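You operate a simulated robot arm through the tools that you are given. There is no shell and no other tool.

Carry out the task below with a simulated robot arm. There is one attempt and no reset: what you move stays moved.

## Task
Empty the cup into the small jug through the funnel.
Fine: cup and funnel go back. Set down upright: measuring cup.

The check looks at the end state, three seconds after you hand in, the way a careful person would. Anything else that was tipped, shoved, dropped, spilled or broken makes it a failure.

## Robot
A 6-joint arm with a four-finger gripper, fixed in place. Base frame: the origin is on the floor under the middle of its stand, x ahead of it, y to its left, z up. Lengths are in m, angles in degrees, forces in N, time in s.
It reaches about 1.012 m from its shoulder. Its first joint turns from -166.0 to 166.0 degrees. Payload 3.43 kg.
Tool frame: the origin (TCP) lies between the finger pads and is the grasp point; the fingertips stand 0.03 m ahead of it; z points along the fingers, y is the line along which they close. The gripper opens to 0.12 m; its body begins 0.085 m behind the TCP.
Orientation is told as [roll, pitch, yaw] about the base's x, y, z axes, in that order, counted from this pose: with the fingers straight down and closing along the base's y, the tool's x points along the base's -x, its y along +y and its z along -z.

## Interface
- The arm moves only by the tool move_arm. Its argument "series" is a list of rows, each a list of 6 numbers: the shift along the tool's x, y, z in m, then the turn, a rotation vector about the tool's x, y, z in degrees. In form: [[tx, ty, tz, ax, ay, az], ...]. A call has 1 to 20 rows; each row shifts and turns the commanded pose from where the row before left it, along the tool's axes as they then stand. "hand" is the opening, from 0 (shut) to 1 (fully open), set as the call begins (left out, the last holds). Each row takes 0.2 s and may step no farther than 0.05 m and 8.6 degrees from the row before; otherwise, or with a gripper value out of range, the whole call is refused. A pose out of reach is approached as far as the arm can. The call stops where the force on the tool passes 40 N (or 10 N more than at its start, if that is more) or the arm is blocked; 0.2 s more then pass. Each finger travels about 0.1362 m/s and halts on what it meets, pressing with about 35 N; the grip force reading is that of the motor and also rises with nothing between the fingers. The clock runs only during rows and for 0.2 s after the last one: add rows that do not move to give the fingers time. The reply holds the time, the measured pose of the TCP, the force on the tool along the base axes, the opening and the grip force, in the units named above and with some noise, with the torque about the TCP (base axes, N m) and any sound that the robot's microphone picked up, and new pictures: "views" is both (left out), scene, wrist or none.
- Cameras (640 x 400 px; columns grow to the right, rows downward): "scene" is fixed at [0.0496, 0.5017, 1.4265]; the picture's right is [-0.75, -0.66, 0.00], its down [-0.27, 0.31, -0.91] and it looks along [0.60, -0.69, -0.42] (base axes); focal length 352 px, centre (320, 200). "wrist" rides on the gripper at [0.071, -0.017, -0.12] in the tool frame; the picture's right is [0.23, 0.97, 0.00], its down [-0.81, 0.19, -0.55] and it looks along [-0.54, 0.13, 0.83] (tool axes); focal length 275 px, centre (320, 200). There is no depth. A picture from a camera that has moved, and an enlarged one, comes with that camera's place and axes in the base frame and with its lens.
- inspect(camera, box): a new picture of the part [left, top, right, bottom] of that camera's present view, enlarged. It takes no simulated time.
- close_job(): hands the job in; it is judged then, once.

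Nothing tells you positions but the pictures and the camera data. Unless the task says otherwise, let go and move clear before handing in.

The tools are called after "Emit:" by a JSON object that holds its "op" and its "data". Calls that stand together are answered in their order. move_arm: Moves the arm, as the interface text tells. Its arguments: {"type":"object","properties":{"series":{"type":"array","items":{"type":"array","items":{"type":"number"}}},"hand":{"type":"number"},"views":{"type":"string","enum":["both","scene","wrist","none"]}},"required":["series"]} The other tools are called the same way: inspect (camera, box) takes an enlarged picture of a part of a camera's view; close_job () hands the job in.

At the start:

```text
time_s: 0.0
tcp_pos: [0.5182, -0.2394, 1.2193]
ee_rot: [-0.2, 0.2, 0.0]
ft_force: [-0.3, 0.3, 0.1]
torque: [0.01, 0.02, 0.01]
finger_gap: 0.1199
grip_force: 0.1
```

scene: 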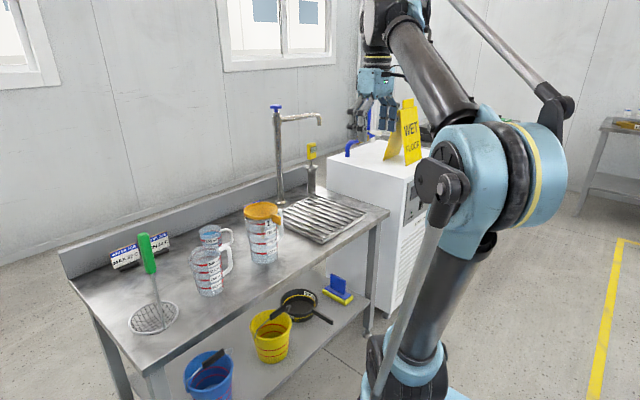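
wrist: 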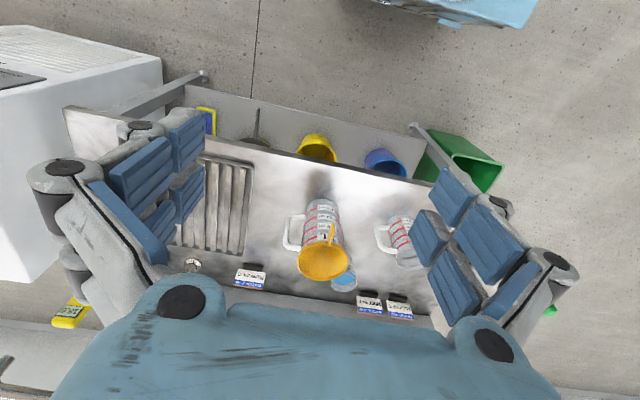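

I see a steel table with an orange funnel sitting in a jug, two other measuring vessels, a skimmer and labels along the back. First I'll look closer to identify each item.

Emit:
{"op": "inspect", "data": {"camera": "scene", "box": [100, 180, 300, 340]}}

Emit:
{"op": "inspect", "data": {"camera": "wrist", "box": [220, 130, 460, 330]}}

Emit:
{"op": "inspect", "data": {"camera": "scene", "box": [180, 190, 300, 300]}}

```text
2.50 times, centred on (200, 260) of scene
camera zoom: at [0.0496, 0.5017, 1.4265], right [-0.75, -0.66, 0.0], down [-0.27, 0.31, -0.91], along [0.6, -0.69, -0.42], focal length 880 px, centre (620, 50)
```

zoom: 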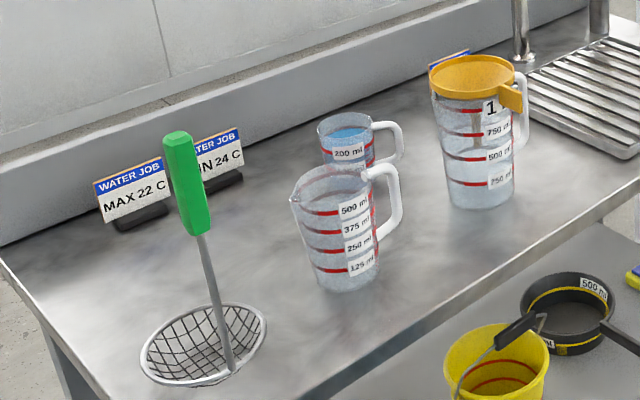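

```text
2.00 times, centred on (340, 230) of wrist
camera zoom: at [0.4467, -0.2546, 1.3397], right [-0.23, 0.97, 0.0], down [0.81, 0.19, 0.55], along [0.54, 0.13, -0.83], focal length 551 px, centre (280, 140)
```

zoom: 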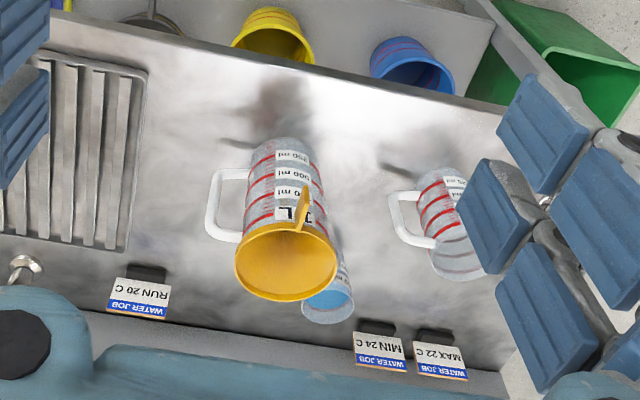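

```text
3.64 times, centred on (240, 245) of scene
camera zoom: at [0.0496, 0.5017, 1.4265], right [-0.75, -0.66, 0.0], down [-0.27, 0.31, -0.91], along [0.6, -0.69, -0.42], focal length 1280 px, centre (611, 36)
```

zoom: 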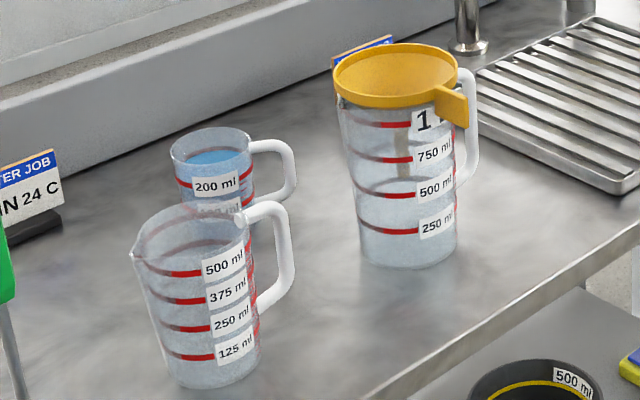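

The 1 L jug holds the funnel, the 500 ml jug looks like the target, and the small 200 ml cup contains blue water. I'll zoom in on handles, the funnel tab and the gripper before moving.

Emit:
{"op": "inspect", "data": {"camera": "scene", "box": [235, 190, 299, 230]}}

Emit:
{"op": "inspect", "data": {"camera": "scene", "box": [185, 220, 249, 300]}}

Emit:
{"op": "inspect", "data": {"camera": "wrist", "box": [280, 190, 376, 300]}}

Emit:
{"op": "inspect", "data": {"camera": "scene", "box": [330, 30, 450, 150]}}

```text
10.00 times, centred on (267, 210) of scene
camera zoom: at [0.0496, 0.5017, 1.4265], right [-0.75, -0.66, 0.0], down [-0.27, 0.31, -0.91], along [0.6, -0.69, -0.42], focal length 3520 px, centre (850, 100)
```

zoom: 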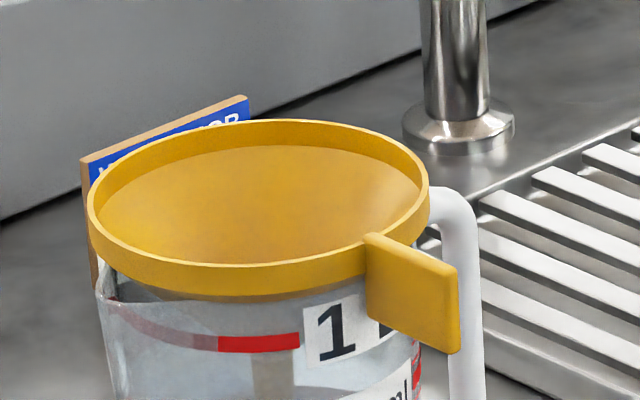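

```text
5.00 times, centred on (217, 260) of scene
camera zoom: at [0.0496, 0.5017, 1.4265], right [-0.75, -0.66, 0.0], down [-0.27, 0.31, -0.91], along [0.6, -0.69, -0.42], focal length 1760 px, centre (835, -100)
```

zoom: 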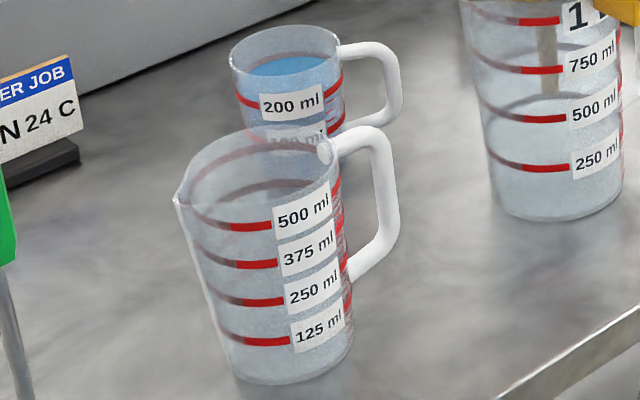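

```text
3.64 times, centred on (328, 245) of wrist
camera zoom: at [0.4467, -0.2546, 1.3397], right [-0.23, 0.97, 0.0], down [0.81, 0.19, 0.55], along [0.54, 0.13, -0.83], focal length 1001 px, centre (291, 36)
```

zoom: 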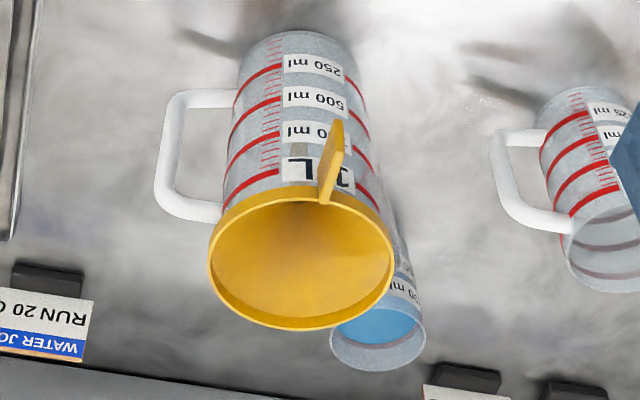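

```text
3.33 times, centred on (390, 90) of scene
camera zoom: at [0.0496, 0.5017, 1.4265], right [-0.75, -0.66, 0.0], down [-0.27, 0.31, -0.91], along [0.6, -0.69, -0.42], focal length 1174 px, centre (87, 567)
```

zoom: 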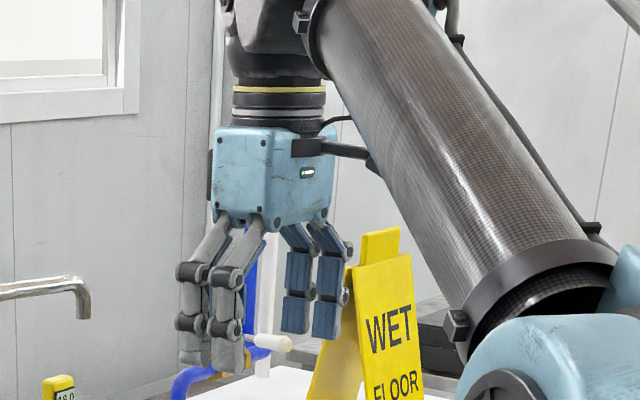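

The funnel has a thin vertical tab pointing toward the robot (−x), good for gripping with fingers down. The jug handles point roughly −y; I'll shift the wrist camera sideways at height for better triangulation.

Emit:
{"op": "move_arm", "data": {"series": [[-0.012, 0.04, 0, 0, 0, 0], [-0.012, 0.04, 0, 0, 0, 0], [-0.012, 0.04, 0, 0, 0, 0], [-0.012, 0.04, 0, 0, 0, 0], [-0.012, 0.04, 0, 0, 0, 0], [-0.012, 0.04, 0, 0, 0, 0], [0, 0, 0, 0, 0, 0]], "hand": 1}}

```text
time_s: 1.6
tcp_pos: [0.576, 0.0004, 1.2264]
ee_rot: [-0.1, -0.7, 0.0]
ft_force: [-0.8, 0.1, 0.4]
torque: [0.01, 0.0, 0.04]
finger_gap: 0.1199
grip_force: 0.1
camera wrist: at [0.503, -0.015, 1.3456], right [-0.23, 0.97, 0.0], down [0.8, 0.19, 0.56], along [0.55, 0.13, -0.83], focal length 275 px, centre (320, 200)
```

scene: 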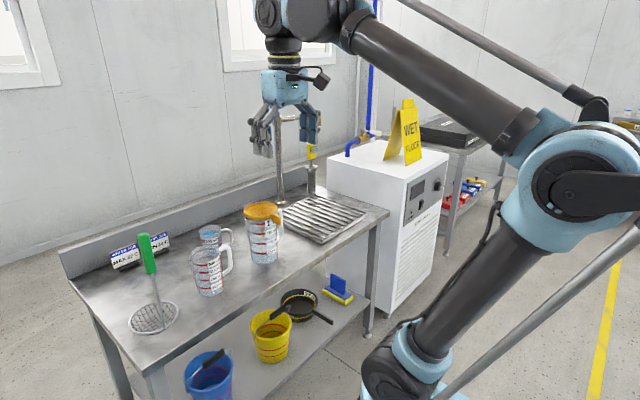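
wrist: 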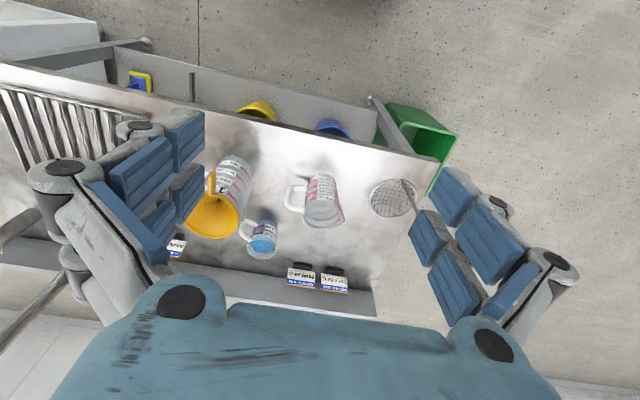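

The arm is now centred on the small jug; the reported pose is about 1 cm short of my command, so I'll check whether it settles, and zoom in.

Emit:
{"op": "move_arm", "data": {"series": [[0, 0, 0, 0, 0, 0], [0, 0, 0, 0, 0, 0], [0, 0, 0, 0, 0, 0]], "views": "none"}}

Emit:
{"op": "inspect", "data": {"camera": "wrist", "box": [180, 140, 276, 270]}}

Emit:
{"op": "inspect", "data": {"camera": "wrist", "box": [230, 160, 350, 270]}}

Emit:
{"op": "inspect", "data": {"camera": "wrist", "box": [340, 150, 440, 250]}}

```text
time_s: 2.4
tcp_pos: [0.5767, -0.0001, 1.2255]
ee_rot: [-0.2, -0.6, 0.0]
ft_force: [0.5, 0.0, -0.2]
torque: [-0.03, 0.01, -0.02]
finger_gap: 0.1201
grip_force: 0.1
```

```text
3.08 times, centred on (228, 205) of wrist
camera zoom: at [0.5031, -0.0156, 1.3456], right [-0.23, 0.97, 0.0], down [0.8, 0.19, 0.56], along [0.55, 0.13, -0.83], focal length 847 px, centre (603, 185)
```

zoom: 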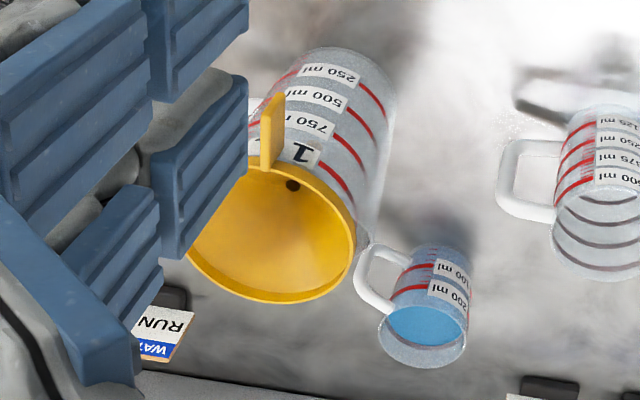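

```text
3.64 times, centred on (290, 215) of wrist
camera zoom: at [0.5031, -0.0156, 1.3456], right [-0.23, 0.97, 0.0], down [0.8, 0.19, 0.56], along [0.55, 0.13, -0.83], focal length 1001 px, centre (429, 146)
```

zoom: 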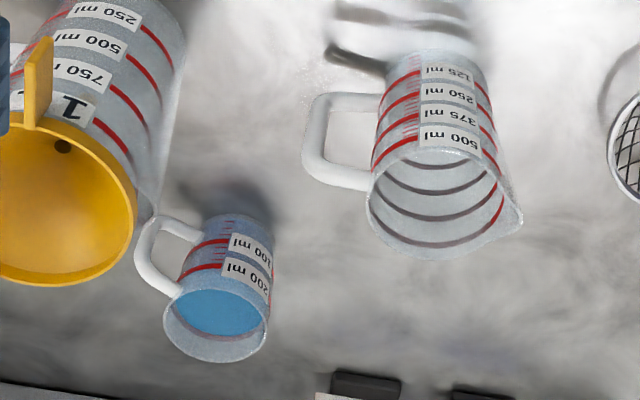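

```text
4.00 times, centred on (390, 200) of wrist
camera zoom: at [0.5031, -0.0156, 1.3456], right [-0.23, 0.97, 0.0], down [0.8, 0.19, 0.56], along [0.55, 0.13, -0.83], focal length 1101 px, centre (40, 200)
```

zoom: 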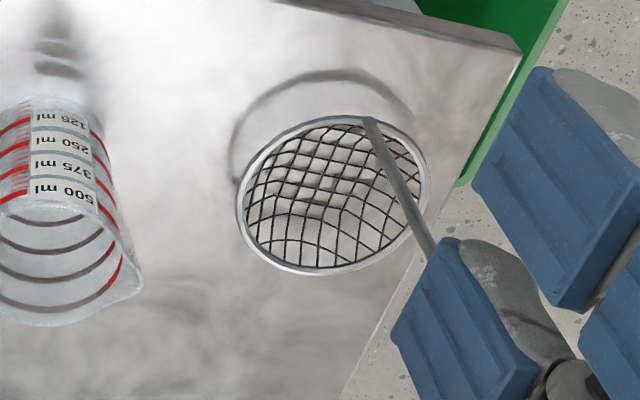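

The offset persists, so that high pose is at the reach limit; lower down should be better. I'll move down and forward to look into the small jug at close range.

Emit:
{"op": "move_arm", "data": {"series": [[-0.026, 0.006, 0.028, 0, 0, 0], [-0.026, 0.006, 0.028, 0, 0, 0], [-0.026, 0.006, 0.028, 0, 0, 0], [-0.026, 0.006, 0.028, 0, 0, 0], [-0.026, 0.006, 0.028, 0, 0, 0], [0, 0, 0, 0, 0, 0]]}}

```text
time_s: 3.8
tcp_pos: [0.7075, 0.0304, 1.0872]
ee_rot: [-0.1, -0.7, -0.1]
ft_force: [0.4, -0.3, 0.2]
torque: [-0.01, -0.03, 0.0]
finger_gap: 0.12
grip_force: 0.1
camera wrist: at [0.6342, 0.0144, 1.2068], right [-0.23, 0.97, 0.0], down [0.8, 0.19, 0.56], along [0.55, 0.13, -0.83], focal length 275 px, centre (320, 200)
```

scene: 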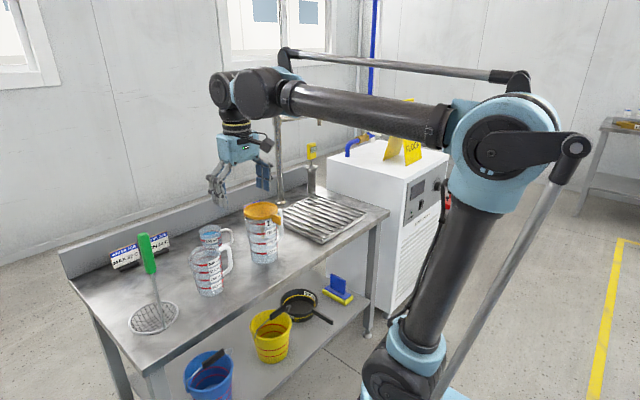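
wrist: 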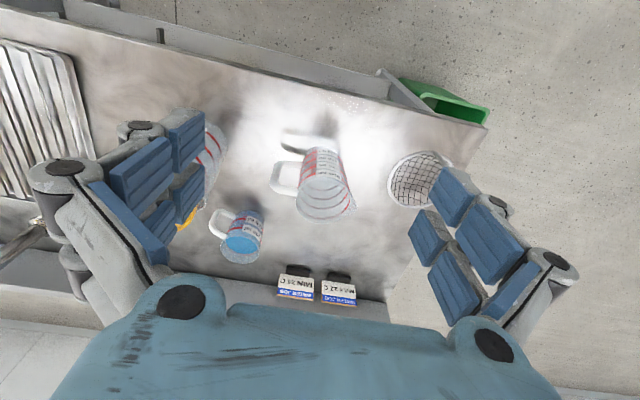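

Tracking is accurate relative to the clipped pose. Zooming in on the small jug, cup and surroundings from this closer viewpoint.

Emit:
{"op": "inspect", "data": {"camera": "wrist", "box": [260, 130, 372, 230]}}

Emit:
{"op": "inspect", "data": {"camera": "wrist", "box": [180, 190, 290, 280]}}

Emit:
{"op": "inspect", "data": {"camera": "scene", "box": [190, 100, 290, 210]}}

Emit:
{"op": "inspect", "data": {"camera": "scene", "box": [110, 220, 200, 340]}}

```text
4.00 times, centred on (316, 180) of wrist
camera zoom: at [0.6342, 0.0144, 1.2068], right [-0.23, 0.97, 0.0], down [0.8, 0.19, 0.56], along [0.55, 0.13, -0.83], focal length 1101 px, centre (336, 280)
```

zoom: 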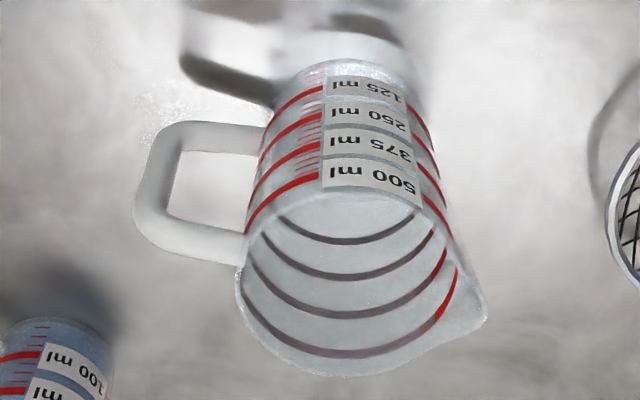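

```text
4.44 times, centred on (235, 235) of wrist
camera zoom: at [0.6342, 0.0144, 1.2068], right [-0.23, 0.97, 0.0], down [0.8, 0.19, 0.56], along [0.55, 0.13, -0.83], focal length 1224 px, centre (698, 44)
```

zoom: 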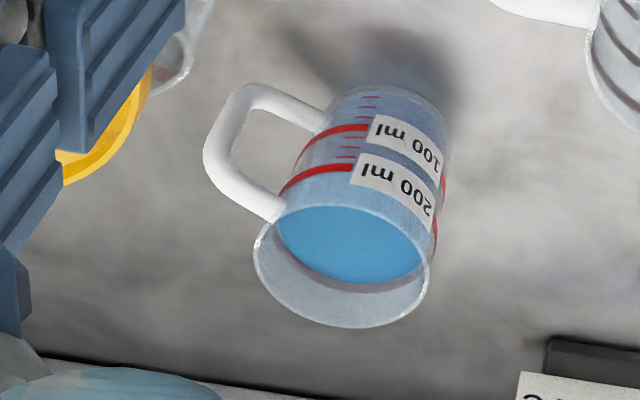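

```text
3.64 times, centred on (240, 155) of scene
camera zoom: at [0.0496, 0.5017, 1.4265], right [-0.75, -0.66, 0.0], down [-0.27, 0.31, -0.91], along [0.6, -0.69, -0.42], focal length 1280 px, centre (611, 364)
```

zoom: 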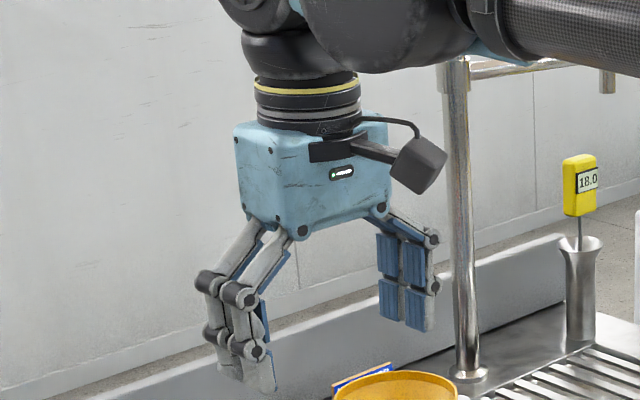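

```text
3.33 times, centred on (155, 280) of scene
camera zoom: at [0.0496, 0.5017, 1.4265], right [-0.75, -0.66, 0.0], down [-0.27, 0.31, -0.91], along [0.6, -0.69, -0.42], focal length 1174 px, centre (870, -67)
```

zoom: 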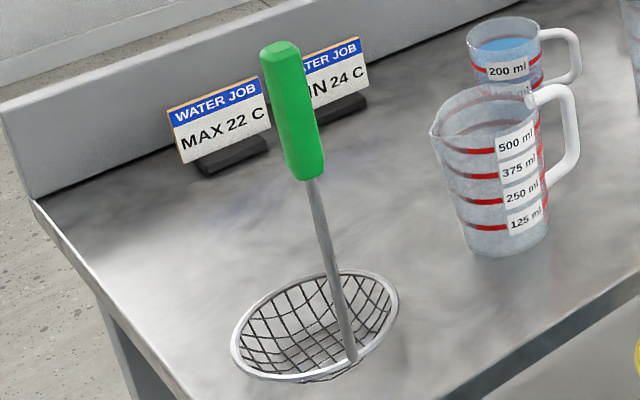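

I'll take high-zoom pictures of the jug mouth and cup in both cameras to pin down their centres.

Emit:
{"op": "inspect", "data": {"camera": "scene", "box": [182, 220, 246, 260]}}

Emit:
{"op": "inspect", "data": {"camera": "scene", "box": [182, 258, 246, 298]}}

Emit:
{"op": "inspect", "data": {"camera": "wrist", "box": [296, 170, 360, 230]}}

Emit:
{"op": "inspect", "data": {"camera": "wrist", "box": [296, 140, 360, 180]}}

```text
10.00 times, centred on (214, 240) of scene
camera zoom: at [0.0496, 0.5017, 1.4265], right [-0.75, -0.66, 0.0], down [-0.27, 0.31, -0.91], along [0.6, -0.69, -0.42], focal length 3520 px, centre (1380, -200)
```

zoom: 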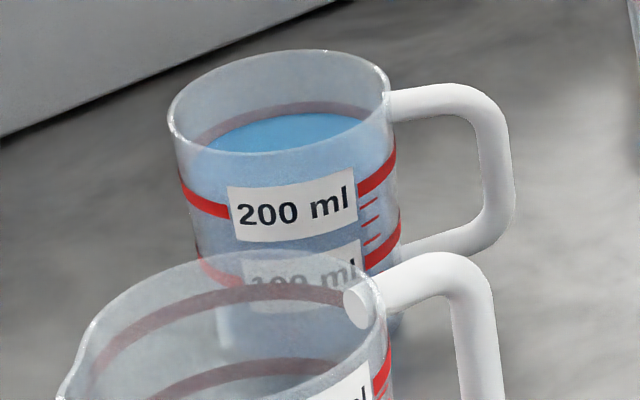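

```text
10.00 times, centred on (214, 278) of scene
camera zoom: at [0.0496, 0.5017, 1.4265], right [-0.75, -0.66, 0.0], down [-0.27, 0.31, -0.91], along [0.6, -0.69, -0.42], focal length 3520 px, centre (1380, -580)
```

zoom: 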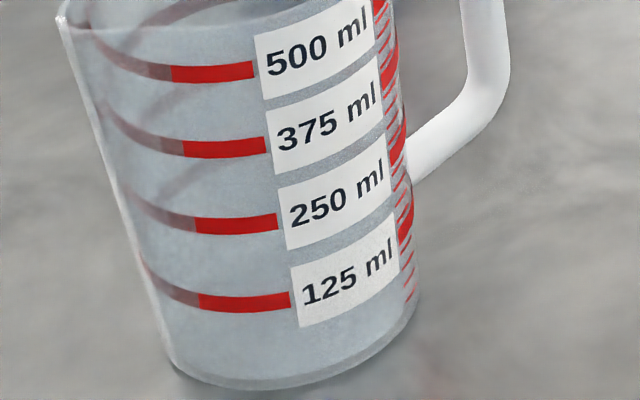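

```text
6.67 times, centred on (328, 200) of wrist
camera zoom: at [0.6342, 0.0144, 1.2068], right [-0.23, 0.97, 0.0], down [0.8, 0.19, 0.56], along [0.55, 0.13, -0.83], focal length 1835 px, centre (267, 200)
```

zoom: 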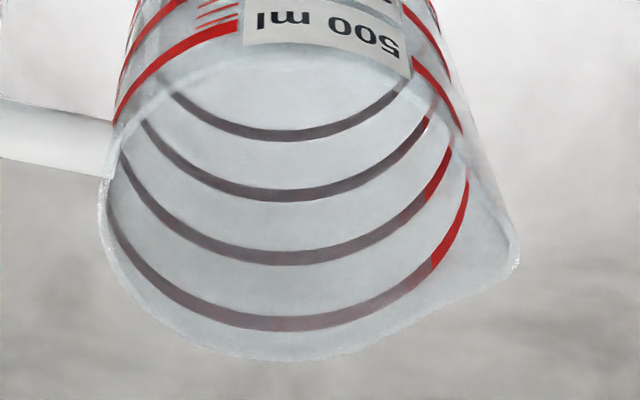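

```text
10.00 times, centred on (328, 160) of wrist
camera zoom: at [0.6342, 0.0144, 1.2068], right [-0.23, 0.97, 0.0], down [0.8, 0.19, 0.56], along [0.55, 0.13, -0.83], focal length 2753 px, centre (240, 600)
```

zoom: 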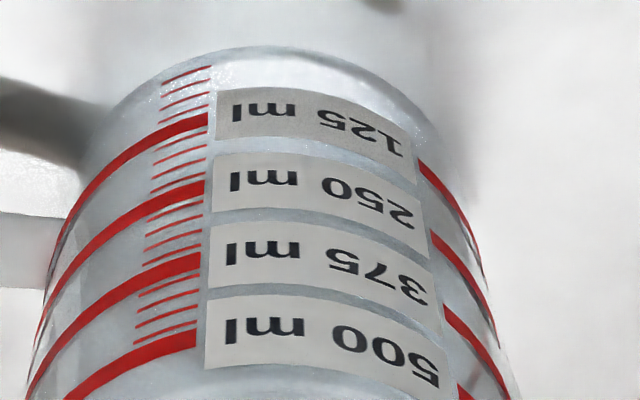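

I have good estimates now: small jug at about (0.862, 0.072), rim z≈0.865; cup at (1.035, −0.050), rim z≈0.824; funnel at (0.872, −0.150), rim z≈0.919, table z≈0.73. I'll test how far the arm reaches with fingers down, in free air.

Emit:
{"op": "move_arm", "data": {"series": [[-0.03, 0, 0, 0, 0.7, 0], [-0.03, -0.02, 0, 0, 0, 0], [-0.03, -0.02, 0, 0, 0, 0], [-0.03, -0.02, 0, 0, 0, 0], [-0.03, -0.02, 0, 0, 0, 0], [0, 0, 0, 0, 0, 0], [0, 0, 0, 0, 0, 0]]}}

```text
time_s: 5.4
tcp_pos: [0.8574, -0.0503, 1.0884]
ee_rot: [-0.1, 0.1, 0.0]
ft_force: [-0.2, -0.7, 0.0]
torque: [-0.02, 0.0, -0.01]
finger_gap: 0.1201
grip_force: 0.1
camera wrist: at [0.786, -0.0654, 1.2087], right [-0.23, 0.97, 0.0], down [0.81, 0.19, 0.55], along [0.54, 0.13, -0.83], focal length 275 px, centre (320, 200)
```

scene: 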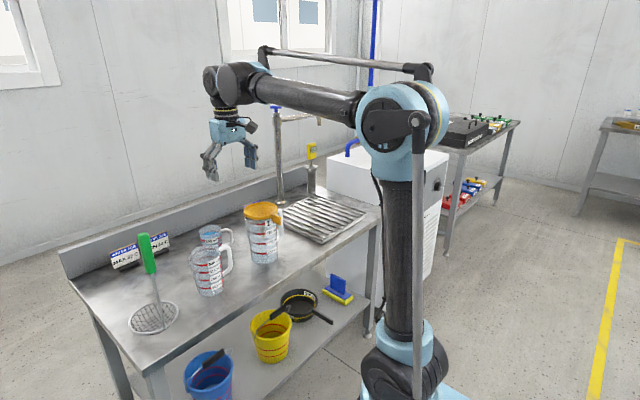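
wrist: 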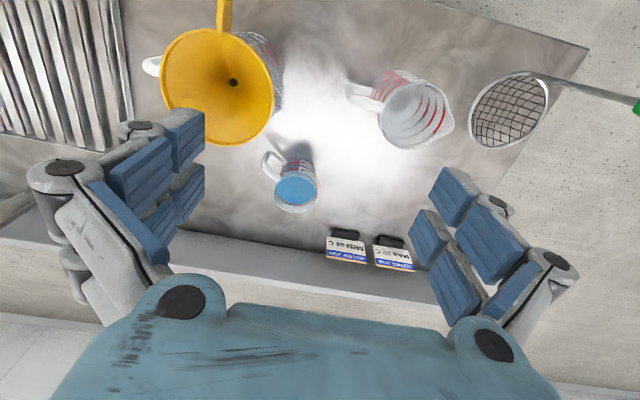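

Reach is fine here. This viewpoint shows all three vessels at once, so I'll zoom in for refinement.

Emit:
{"op": "inspect", "data": {"camera": "wrist", "box": [140, 0, 290, 160]}}

Emit:
{"op": "inspect", "data": {"camera": "wrist", "box": [250, 130, 340, 220]}}

Emit:
{"op": "inspect", "data": {"camera": "wrist", "box": [340, 55, 460, 160]}}

Emit:
{"op": "inspect", "data": {"camera": "scene", "box": [190, 50, 290, 190]}}

```text
2.50 times, centred on (215, 80) of wrist
camera zoom: at [0.786, -0.0654, 1.2087], right [-0.23, 0.97, 0.0], down [0.81, 0.19, 0.55], along [0.54, 0.13, -0.83], focal length 688 px, centre (582, 500)
```

zoom: 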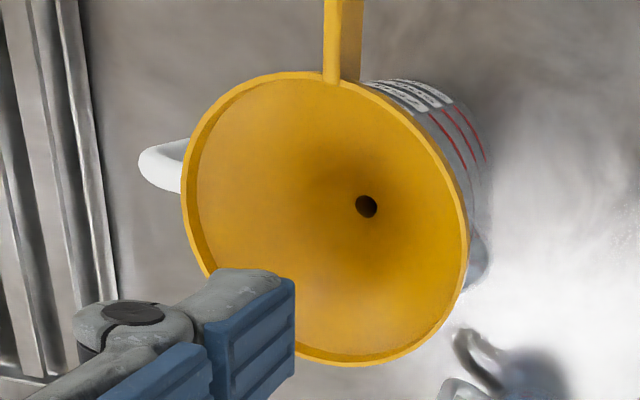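

```text
4.44 times, centred on (295, 175) of wrist
camera zoom: at [0.786, -0.0654, 1.2087], right [-0.23, 0.97, 0.0], down [0.81, 0.19, 0.55], along [0.54, 0.13, -0.83], focal length 1224 px, centre (431, 311)
```

zoom: 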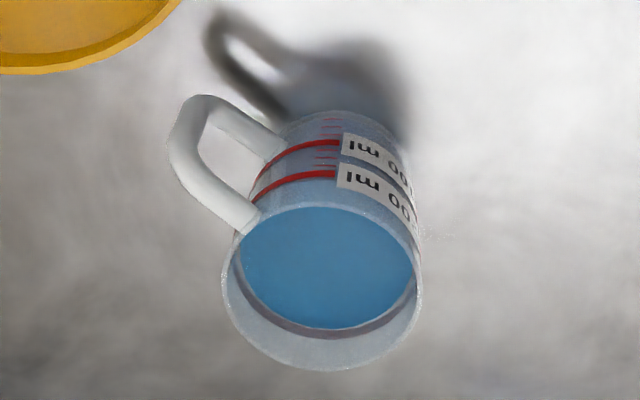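

```text
3.81 times, centred on (400, 108) of wrist
camera zoom: at [0.786, -0.0654, 1.2087], right [-0.23, 0.97, 0.0], down [0.81, 0.19, 0.55], along [0.54, 0.13, -0.83], focal length 1049 px, centre (15, 552)
```

zoom: 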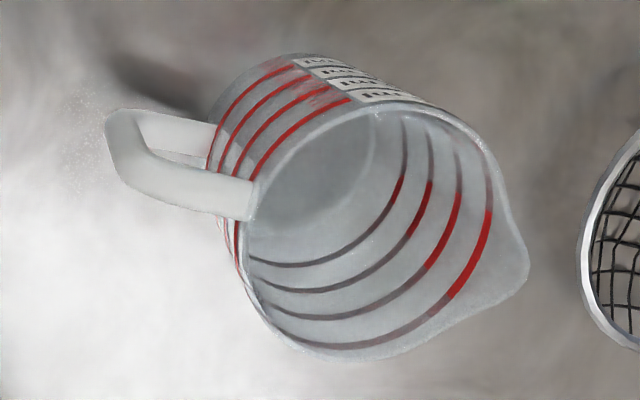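

```text
2.86 times, centred on (240, 120) of scene
camera zoom: at [0.0496, 0.5017, 1.4265], right [-0.75, -0.66, 0.0], down [-0.27, 0.31, -0.91], along [0.6, -0.69, -0.42], focal length 1006 px, centre (549, 429)
```

zoom: 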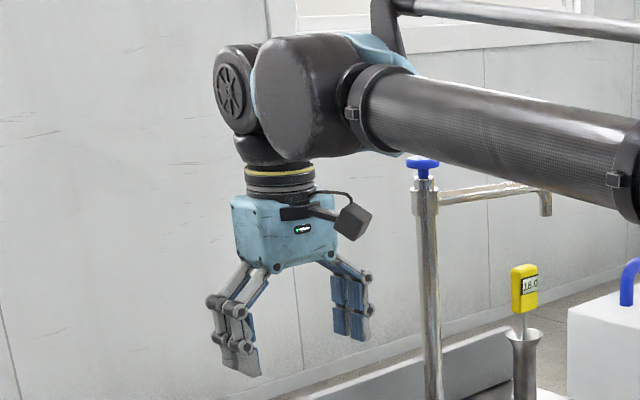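

Positions agree across views: funnel centre ≈ (0.868, −0.150), tab plane y≈−0.151 spanning x≈0.778–0.812. I'll hover above the tab with the hand part-closed and check alignment.

Emit:
{"op": "move_arm", "data": {"series": [[0.0159, -0.0201, 0.0177, 0, 0, 0], [0.0159, -0.0201, 0.0177, 0, 0, 0], [0.0159, -0.0201, 0.0177, 0, 0, 0], [0.0159, -0.0201, 0.0177, 0, 0, 0], [0.0159, -0.0201, 0.0177, 0, 0, 0], [0, 0, 0, 0, 0, 0]], "hand": 0.35}}

```text
time_s: 6.8
tcp_pos: [0.7783, -0.1498, 0.9978]
ee_rot: [-0.2, 0.2, 0.0]
ft_force: [-0.4, -0.1, 0.6]
torque: [0.01, 0.01, 0.0]
finger_gap: 0.0419
grip_force: 0.1
camera wrist: at [0.7064, -0.165, 1.1193], right [-0.23, 0.97, 0.0], down [0.81, 0.19, 0.55], along [0.54, 0.13, -0.83], focal length 275 px, centre (320, 200)
```

scene: 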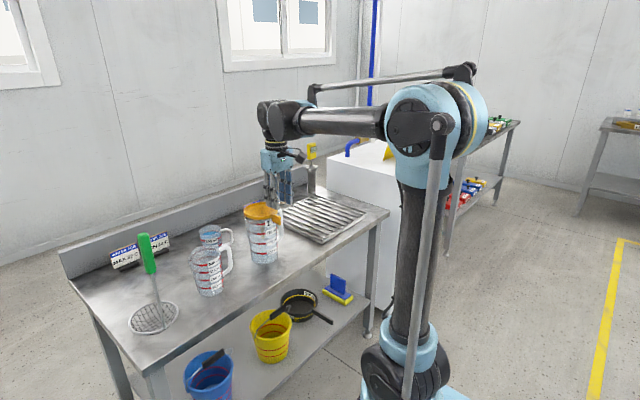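
wrist: 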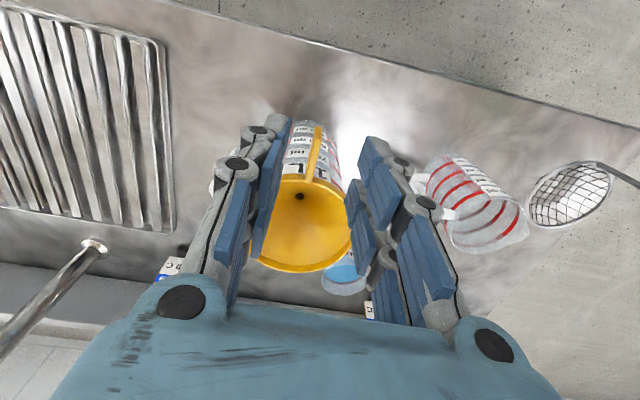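

Emit:
{"op": "inspect", "data": {"camera": "wrist", "box": [225, 100, 405, 280]}}

Emit:
{"op": "inspect", "data": {"camera": "scene", "box": [235, 140, 325, 230]}}

```text
2.22 times, centred on (315, 190) of wrist
camera zoom: at [0.7064, -0.165, 1.1193], right [-0.23, 0.97, 0.0], down [0.81, 0.19, 0.55], along [0.54, 0.13, -0.83], focal length 612 px, centre (331, 222)
```

zoom: 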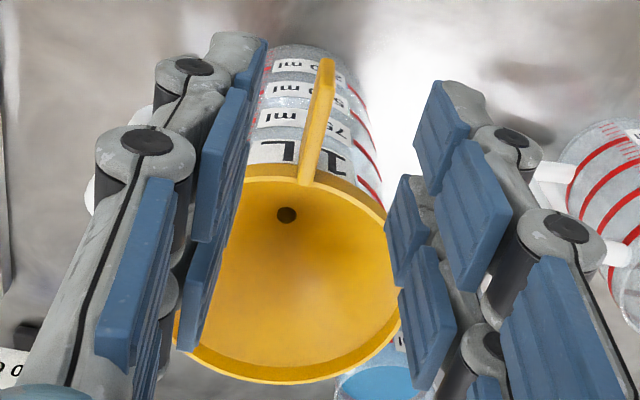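

```text
4.44 times, centred on (280, 185) of scene
camera zoom: at [0.0496, 0.5017, 1.4265], right [-0.75, -0.66, 0.0], down [-0.27, 0.31, -0.91], along [0.6, -0.69, -0.42], focal length 1565 px, centre (498, 267)
```

zoom: 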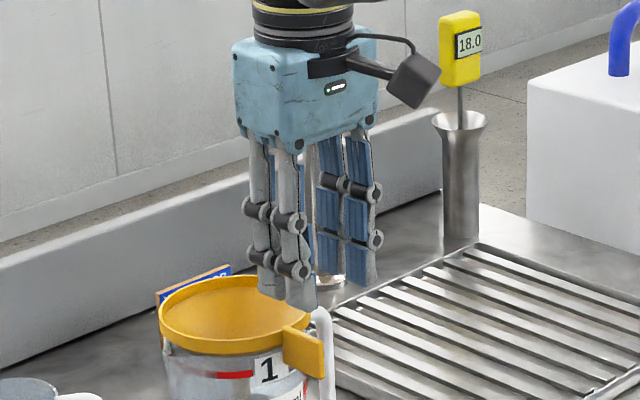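

The tab lies midway between the fingers, and the inner fingers will clear the funnel rim with TCP x≈0.785. Descending to tab height, then closing.

Emit:
{"op": "move_arm", "data": {"series": [[-0.0067, 0, 0.02, 0, 0, 0], [0, 0, 0.025, 0, 0, 0], [0, 0, 0.025, 0, 0, 0], [0, 0, 0.0225, 0, 0, 0], [0, 0, 0, 0, 0, 0]]}}

Emit:
{"op": "inspect", "data": {"camera": "wrist", "box": [225, 60, 405, 240]}}

Emit:
{"op": "inspect", "data": {"camera": "scene", "box": [235, 150, 325, 240]}}

```text
time_s: 8.0
tcp_pos: [0.7839, -0.1505, 0.9066]
ee_rot: [0.0, 0.1, 0.0]
ft_force: [-0.4, -0.2, 0.2]
torque: [-0.01, 0.01, 0.01]
finger_gap: 0.042
grip_force: 0.0
camera wrist: at [0.7126, -0.1656, 1.0269], right [-0.23, 0.97, 0.0], down [0.81, 0.19, 0.55], along [0.54, 0.13, -0.83], focal length 275 px, centre (320, 200)
```

scene: 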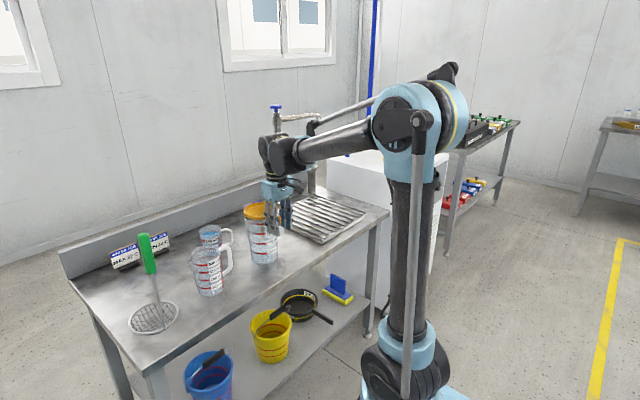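
wrist: 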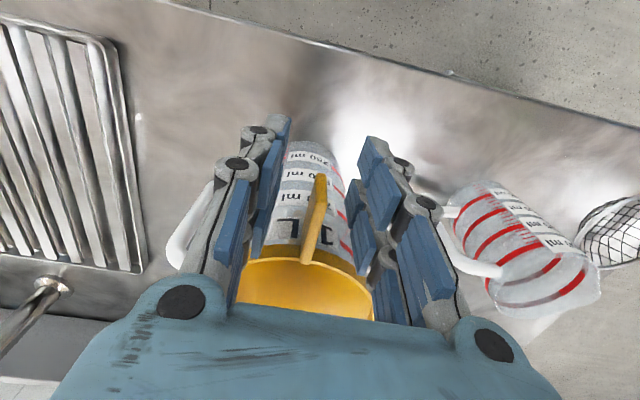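

```text
2.22 times, centred on (315, 150) of wrist
camera zoom: at [0.7126, -0.1656, 1.0269], right [-0.23, 0.97, 0.0], down [0.81, 0.19, 0.55], along [0.54, 0.13, -0.83], focal length 612 px, centre (331, 311)
```

zoom: 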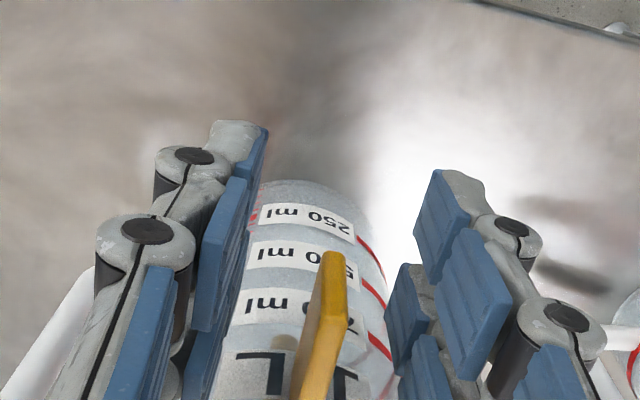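

```text
4.44 times, centred on (280, 195) of scene
camera zoom: at [0.0496, 0.5017, 1.4265], right [-0.75, -0.66, 0.0], down [-0.27, 0.31, -0.91], along [0.6, -0.69, -0.42], focal length 1565 px, centre (498, 222)
```

zoom: 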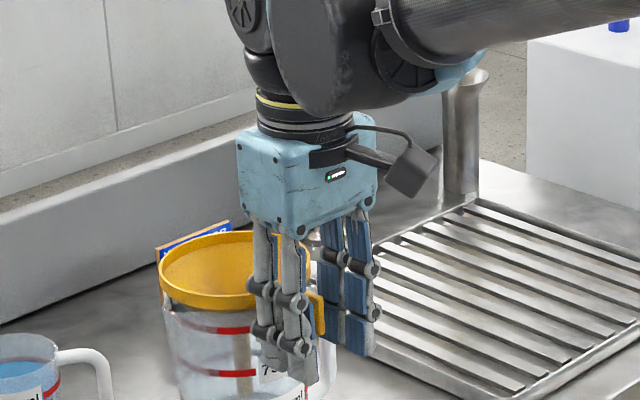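

The tab sits between the finger pads, about 1 mm off-centre. Nudging and closing gently on it.

Emit:
{"op": "move_arm", "data": {"series": [[0, 0.001, 0, 0, 0, 0], [0, 0, 0, 0, 0, 0], [0, 0, 0, 0, 0, 0]], "hand": 0.15}}

Emit:
{"op": "inspect", "data": {"camera": "wrist", "box": [225, 100, 405, 240]}}

```text
time_s: 8.8
tcp_pos: [0.7848, -0.1478, 0.9079]
ee_rot: [-0.1, 0.1, 0.0]
ft_force: [-0.2, 1.1, 0.0]
torque: [0.05, 0.0, -0.02]
finger_gap: 0.0181
grip_force: 0.1
camera wrist: at [0.7127, -0.1646, 1.0273], right [-0.23, 0.97, 0.0], down [0.81, 0.19, 0.55], along [0.54, 0.13, -0.83], focal length 275 px, centre (320, 200)
```

scene: 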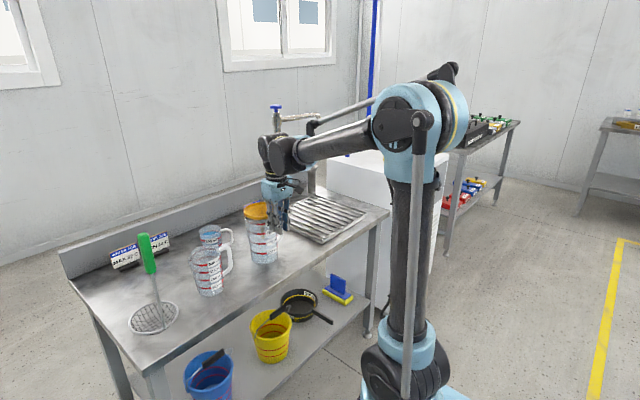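
wrist: 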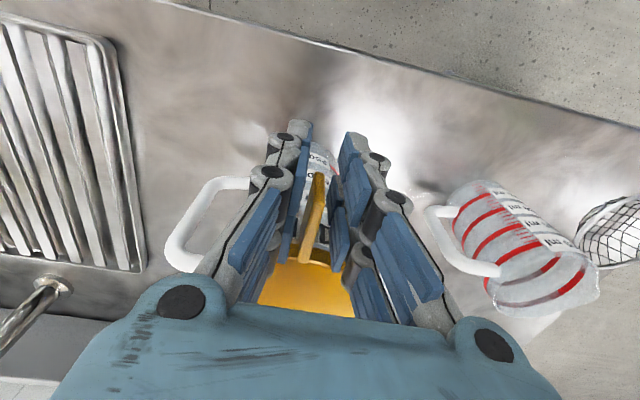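

```text
2.86 times, centred on (315, 170) of wrist
camera zoom: at [0.7127, -0.1646, 1.0273], right [-0.23, 0.97, 0.0], down [0.81, 0.19, 0.55], along [0.54, 0.13, -0.83], focal length 786 px, centre (334, 286)
```

zoom: 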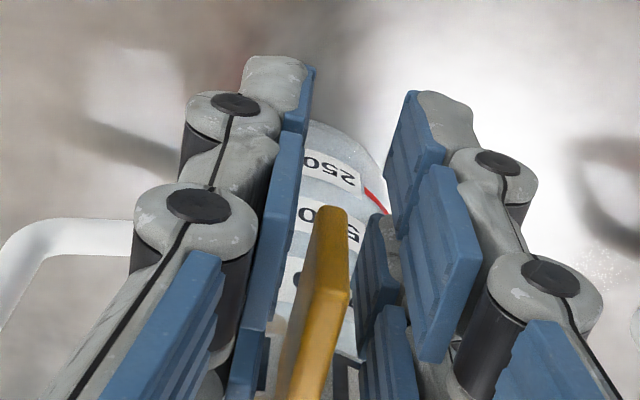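

Nearly closed and still centred. Closing fully on the tab now.

Emit:
{"op": "move_arm", "data": {"series": [[0, 0, 0, 0, 0, 0], [0, 0, 0, 0, 0, 0], [0, 0, 0, 0, 0, 0]], "hand": 0}}

Emit:
{"op": "inspect", "data": {"camera": "wrist", "box": [225, 100, 405, 280]}}

Emit:
{"op": "inspect", "data": {"camera": "scene", "box": [235, 180, 315, 270]}}

```text
time_s: 9.6
tcp_pos: [0.7848, -0.1493, 0.9062]
ee_rot: [-0.1, 0.1, 0.0]
ft_force: [0.4, 0.5, 1.1]
torque: [0.08, -0.14, -0.05]
finger_gap: 0.0059
grip_force: 35.2
camera wrist: at [0.7127, -0.1646, 1.0274], right [-0.23, 0.97, 0.0], down [0.81, 0.19, 0.55], along [0.54, 0.13, -0.83], focal length 275 px, centre (320, 200)
```

scene: 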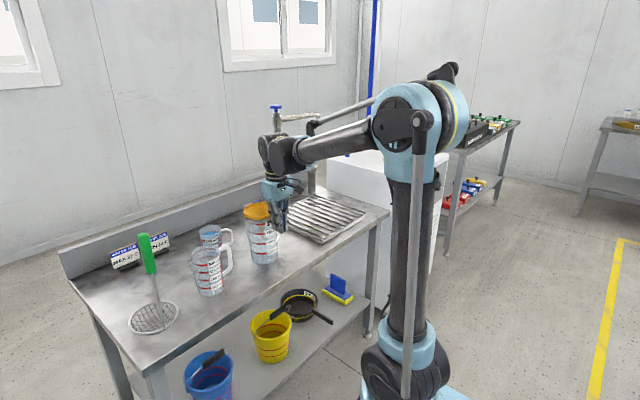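
wrist: 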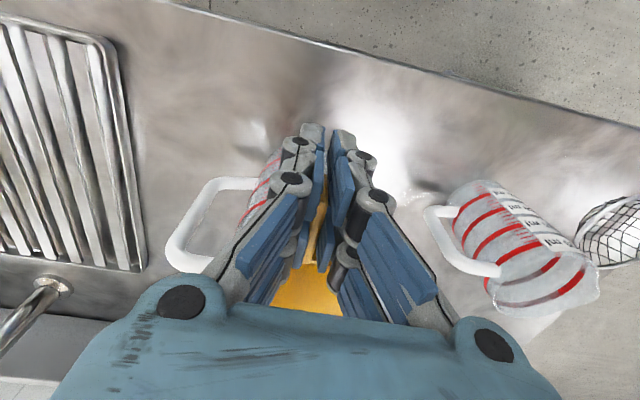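

```text
2.22 times, centred on (315, 190) of wrist
camera zoom: at [0.7127, -0.1646, 1.0274], right [-0.23, 0.97, 0.0], down [0.81, 0.19, 0.55], along [0.54, 0.13, -0.83], focal length 612 px, centre (331, 222)
```

zoom: 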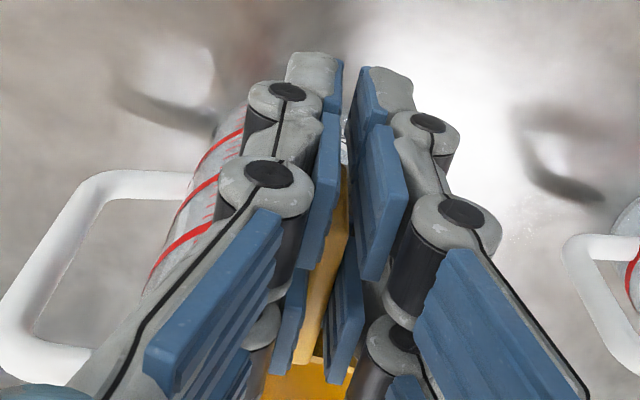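

```text
4.44 times, centred on (275, 225) of scene
camera zoom: at [0.0496, 0.5017, 1.4265], right [-0.75, -0.66, 0.0], down [-0.27, 0.31, -0.91], along [0.6, -0.69, -0.42], focal length 1565 px, centre (520, 89)
```

zoom: 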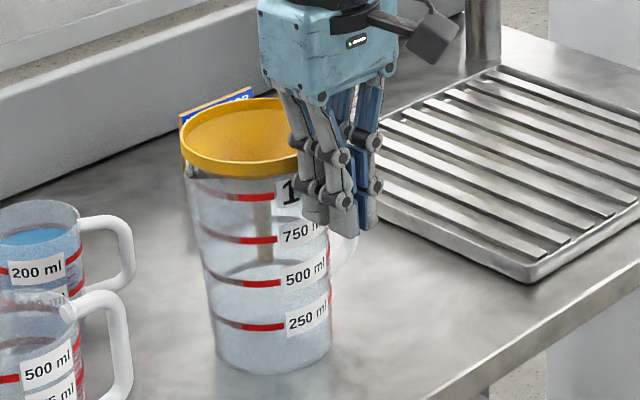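

Tab gripped (gap 5.9 mm, 35 N). Lifting the funnel straight up slowly.

Emit:
{"op": "move_arm", "data": {"series": [[0, 0, -0.005, 0, 0, 0], [0, 0, -0.01, 0, 0, 0], [0, 0, -0.02, 0, 0, 0], [0, 0, -0.02, 0, 0, 0], [0, 0, -0.025, 0, 0, 0], [0, 0, -0.025, 0, 0, 0], [0, 0, -0.025, 0, 0, 0], [0, 0, 0, 0, 0, 0]]}}

Emit:
{"op": "inspect", "data": {"camera": "scene", "box": [215, 160, 315, 270]}}

```text
time_s: 11.4
tcp_pos: [0.7842, -0.1475, 1.0377]
ee_rot: [-0.1, 0.1, 0.0]
ft_force: [0.8, 0.1, -0.3]
torque: [0.0, 0.02, -0.02]
finger_gap: 0.0058
grip_force: 34.9
camera wrist: at [0.7128, -0.1633, 1.1576], right [-0.23, 0.97, 0.0], down [0.81, 0.19, 0.55], along [0.54, 0.13, -0.83], focal length 275 px, centre (320, 200)
```

scene: 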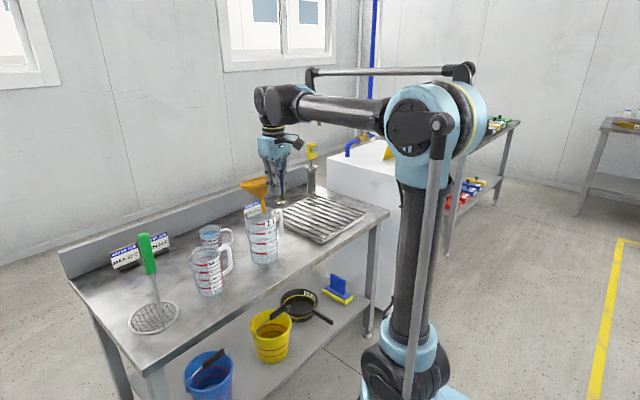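
wrist: 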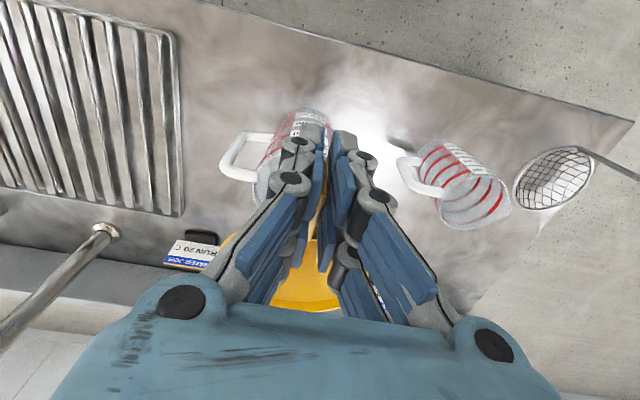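

```text
3.64 times, centred on (265, 215) of scene
camera zoom: at [0.0496, 0.5017, 1.4265], right [-0.75, -0.66, 0.0], down [-0.27, 0.31, -0.91], along [0.6, -0.69, -0.42], focal length 1280 px, centre (520, 146)
```

zoom: 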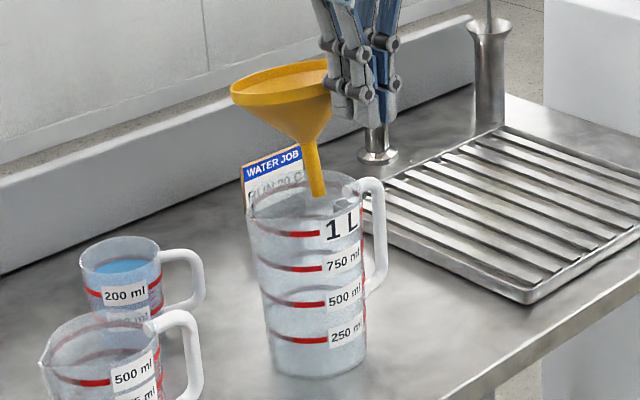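

The funnel is out, but it may have sagged a little in the grip and the stem tip is only around the jug-rim level. Zooming in to check tilt.

Emit:
{"op": "inspect", "data": {"camera": "scene", "box": [232, 165, 296, 225]}}

Emit:
{"op": "inspect", "data": {"camera": "wrist", "box": [220, 100, 420, 320]}}

```text
6.67 times, centred on (264, 195) of scene
camera zoom: at [0.0496, 0.5017, 1.4265], right [-0.75, -0.66, 0.0], down [-0.27, 0.31, -0.91], along [0.6, -0.69, -0.42], focal length 2347 px, centre (693, 233)
```

zoom: 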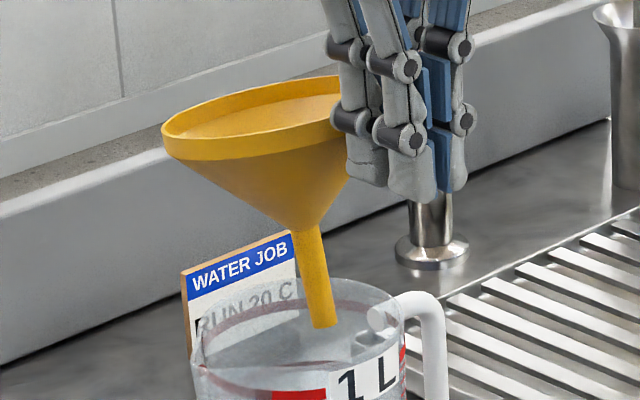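

```text
1.82 times, centred on (320, 210) of wrist
camera zoom: at [0.7128, -0.1633, 1.1576], right [-0.23, 0.97, 0.0], down [0.81, 0.19, 0.55], along [0.54, 0.13, -0.83], focal length 500 px, centre (320, 182)
```

zoom: 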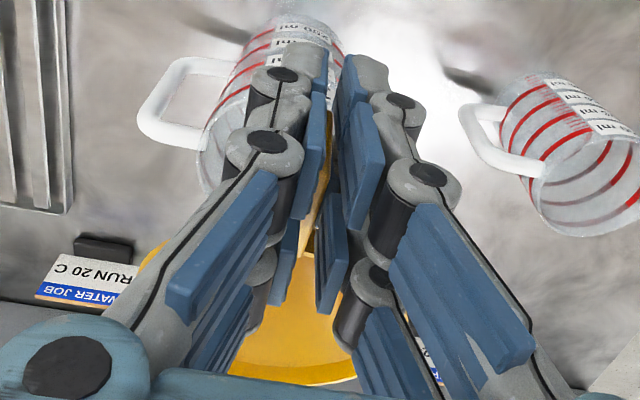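

The funnel has tipped about 20° (far side down) in the grip. Before going on I'll check whether that tilt is stable or still creeping, while raising it clear of the jug.

Emit:
{"op": "move_arm", "data": {"series": [[0, 0, -0.015, 0, 0, 0], [0, 0, -0.02, 0, 0, 0], [0, 0, -0.01, 0, 0, 0], [0, 0, 0, 0, 0, 0], [0, 0, 0, 0, 0, 0]]}}

Emit:
{"op": "inspect", "data": {"camera": "scene", "box": [232, 145, 296, 205]}}

```text
time_s: 12.6
tcp_pos: [0.7836, -0.1484, 1.0819]
ee_rot: [-0.1, 0.1, 0.1]
ft_force: [-0.4, 0.8, -0.2]
torque: [-0.03, 0.0, 0.01]
finger_gap: 0.0059
grip_force: 35.2
camera wrist: at [0.7125, -0.1636, 1.2024], right [-0.23, 0.97, 0.0], down [0.81, 0.19, 0.55], along [0.54, 0.13, -0.83], focal length 275 px, centre (320, 200)
```

scene: 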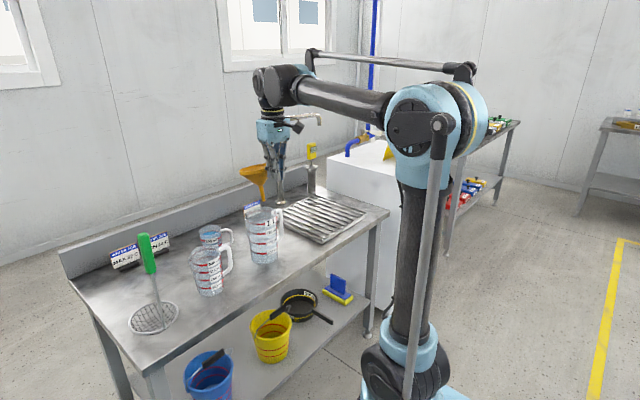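
wrist: 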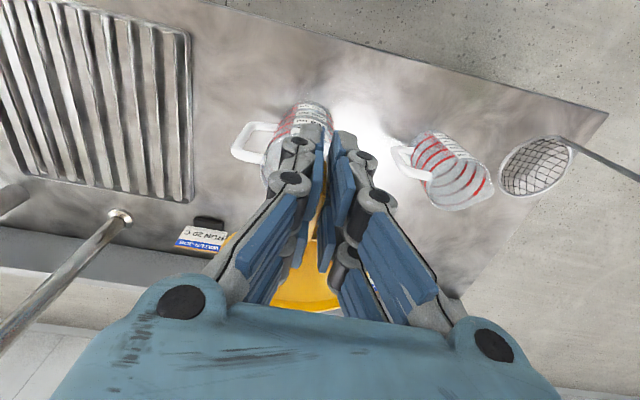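

```text
6.67 times, centred on (264, 175) of scene
camera zoom: at [0.0496, 0.5017, 1.4265], right [-0.75, -0.66, 0.0], down [-0.27, 0.31, -0.91], along [0.6, -0.69, -0.42], focal length 2347 px, centre (693, 367)
```

zoom: 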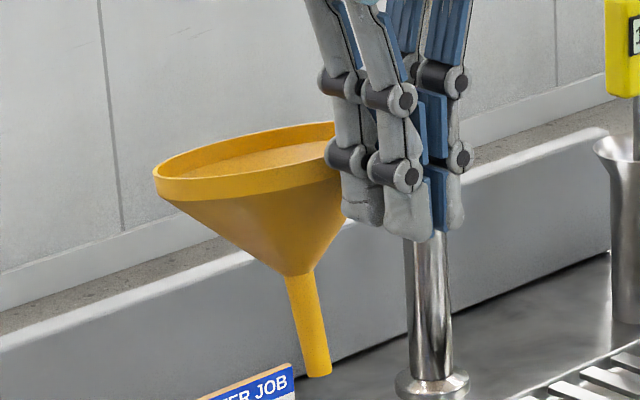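

The tilt appears stable. I'll zoom in tighter to measure it precisely.

Emit:
{"op": "inspect", "data": {"camera": "scene", "box": [234, 154, 282, 184]}}

Emit:
{"op": "inspect", "data": {"camera": "wrist", "box": [270, 140, 370, 250]}}

```text
13.33 times, centred on (258, 169) of scene
camera zoom: at [0.0496, 0.5017, 1.4265], right [-0.75, -0.66, 0.0], down [-0.27, 0.31, -0.91], along [0.6, -0.69, -0.42], focal length 4694 px, centre (1147, 613)
```

zoom: 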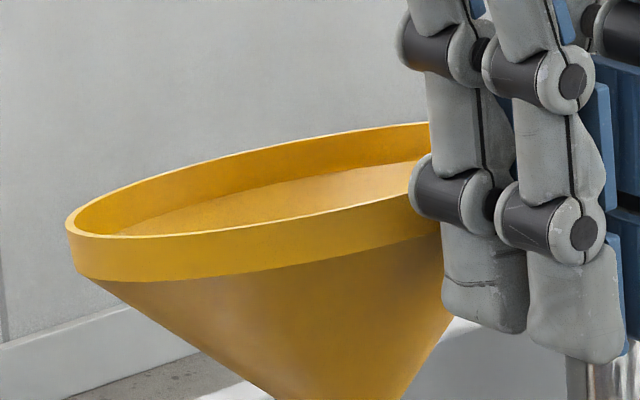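

```text
3.64 times, centred on (320, 195) of wrist
camera zoom: at [0.7125, -0.1636, 1.2024], right [-0.23, 0.97, 0.0], down [0.81, 0.19, 0.55], along [0.54, 0.13, -0.83], focal length 1001 px, centre (320, 218)
```

zoom: 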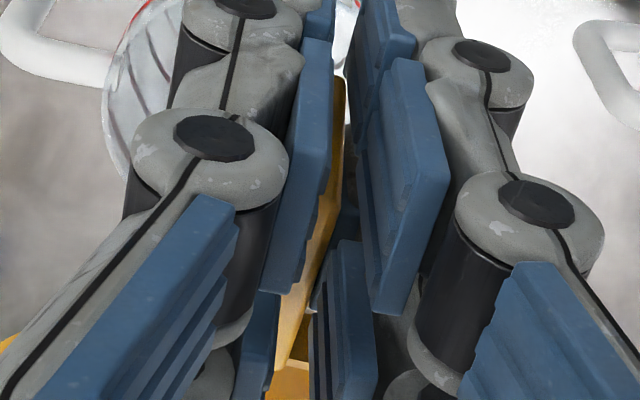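

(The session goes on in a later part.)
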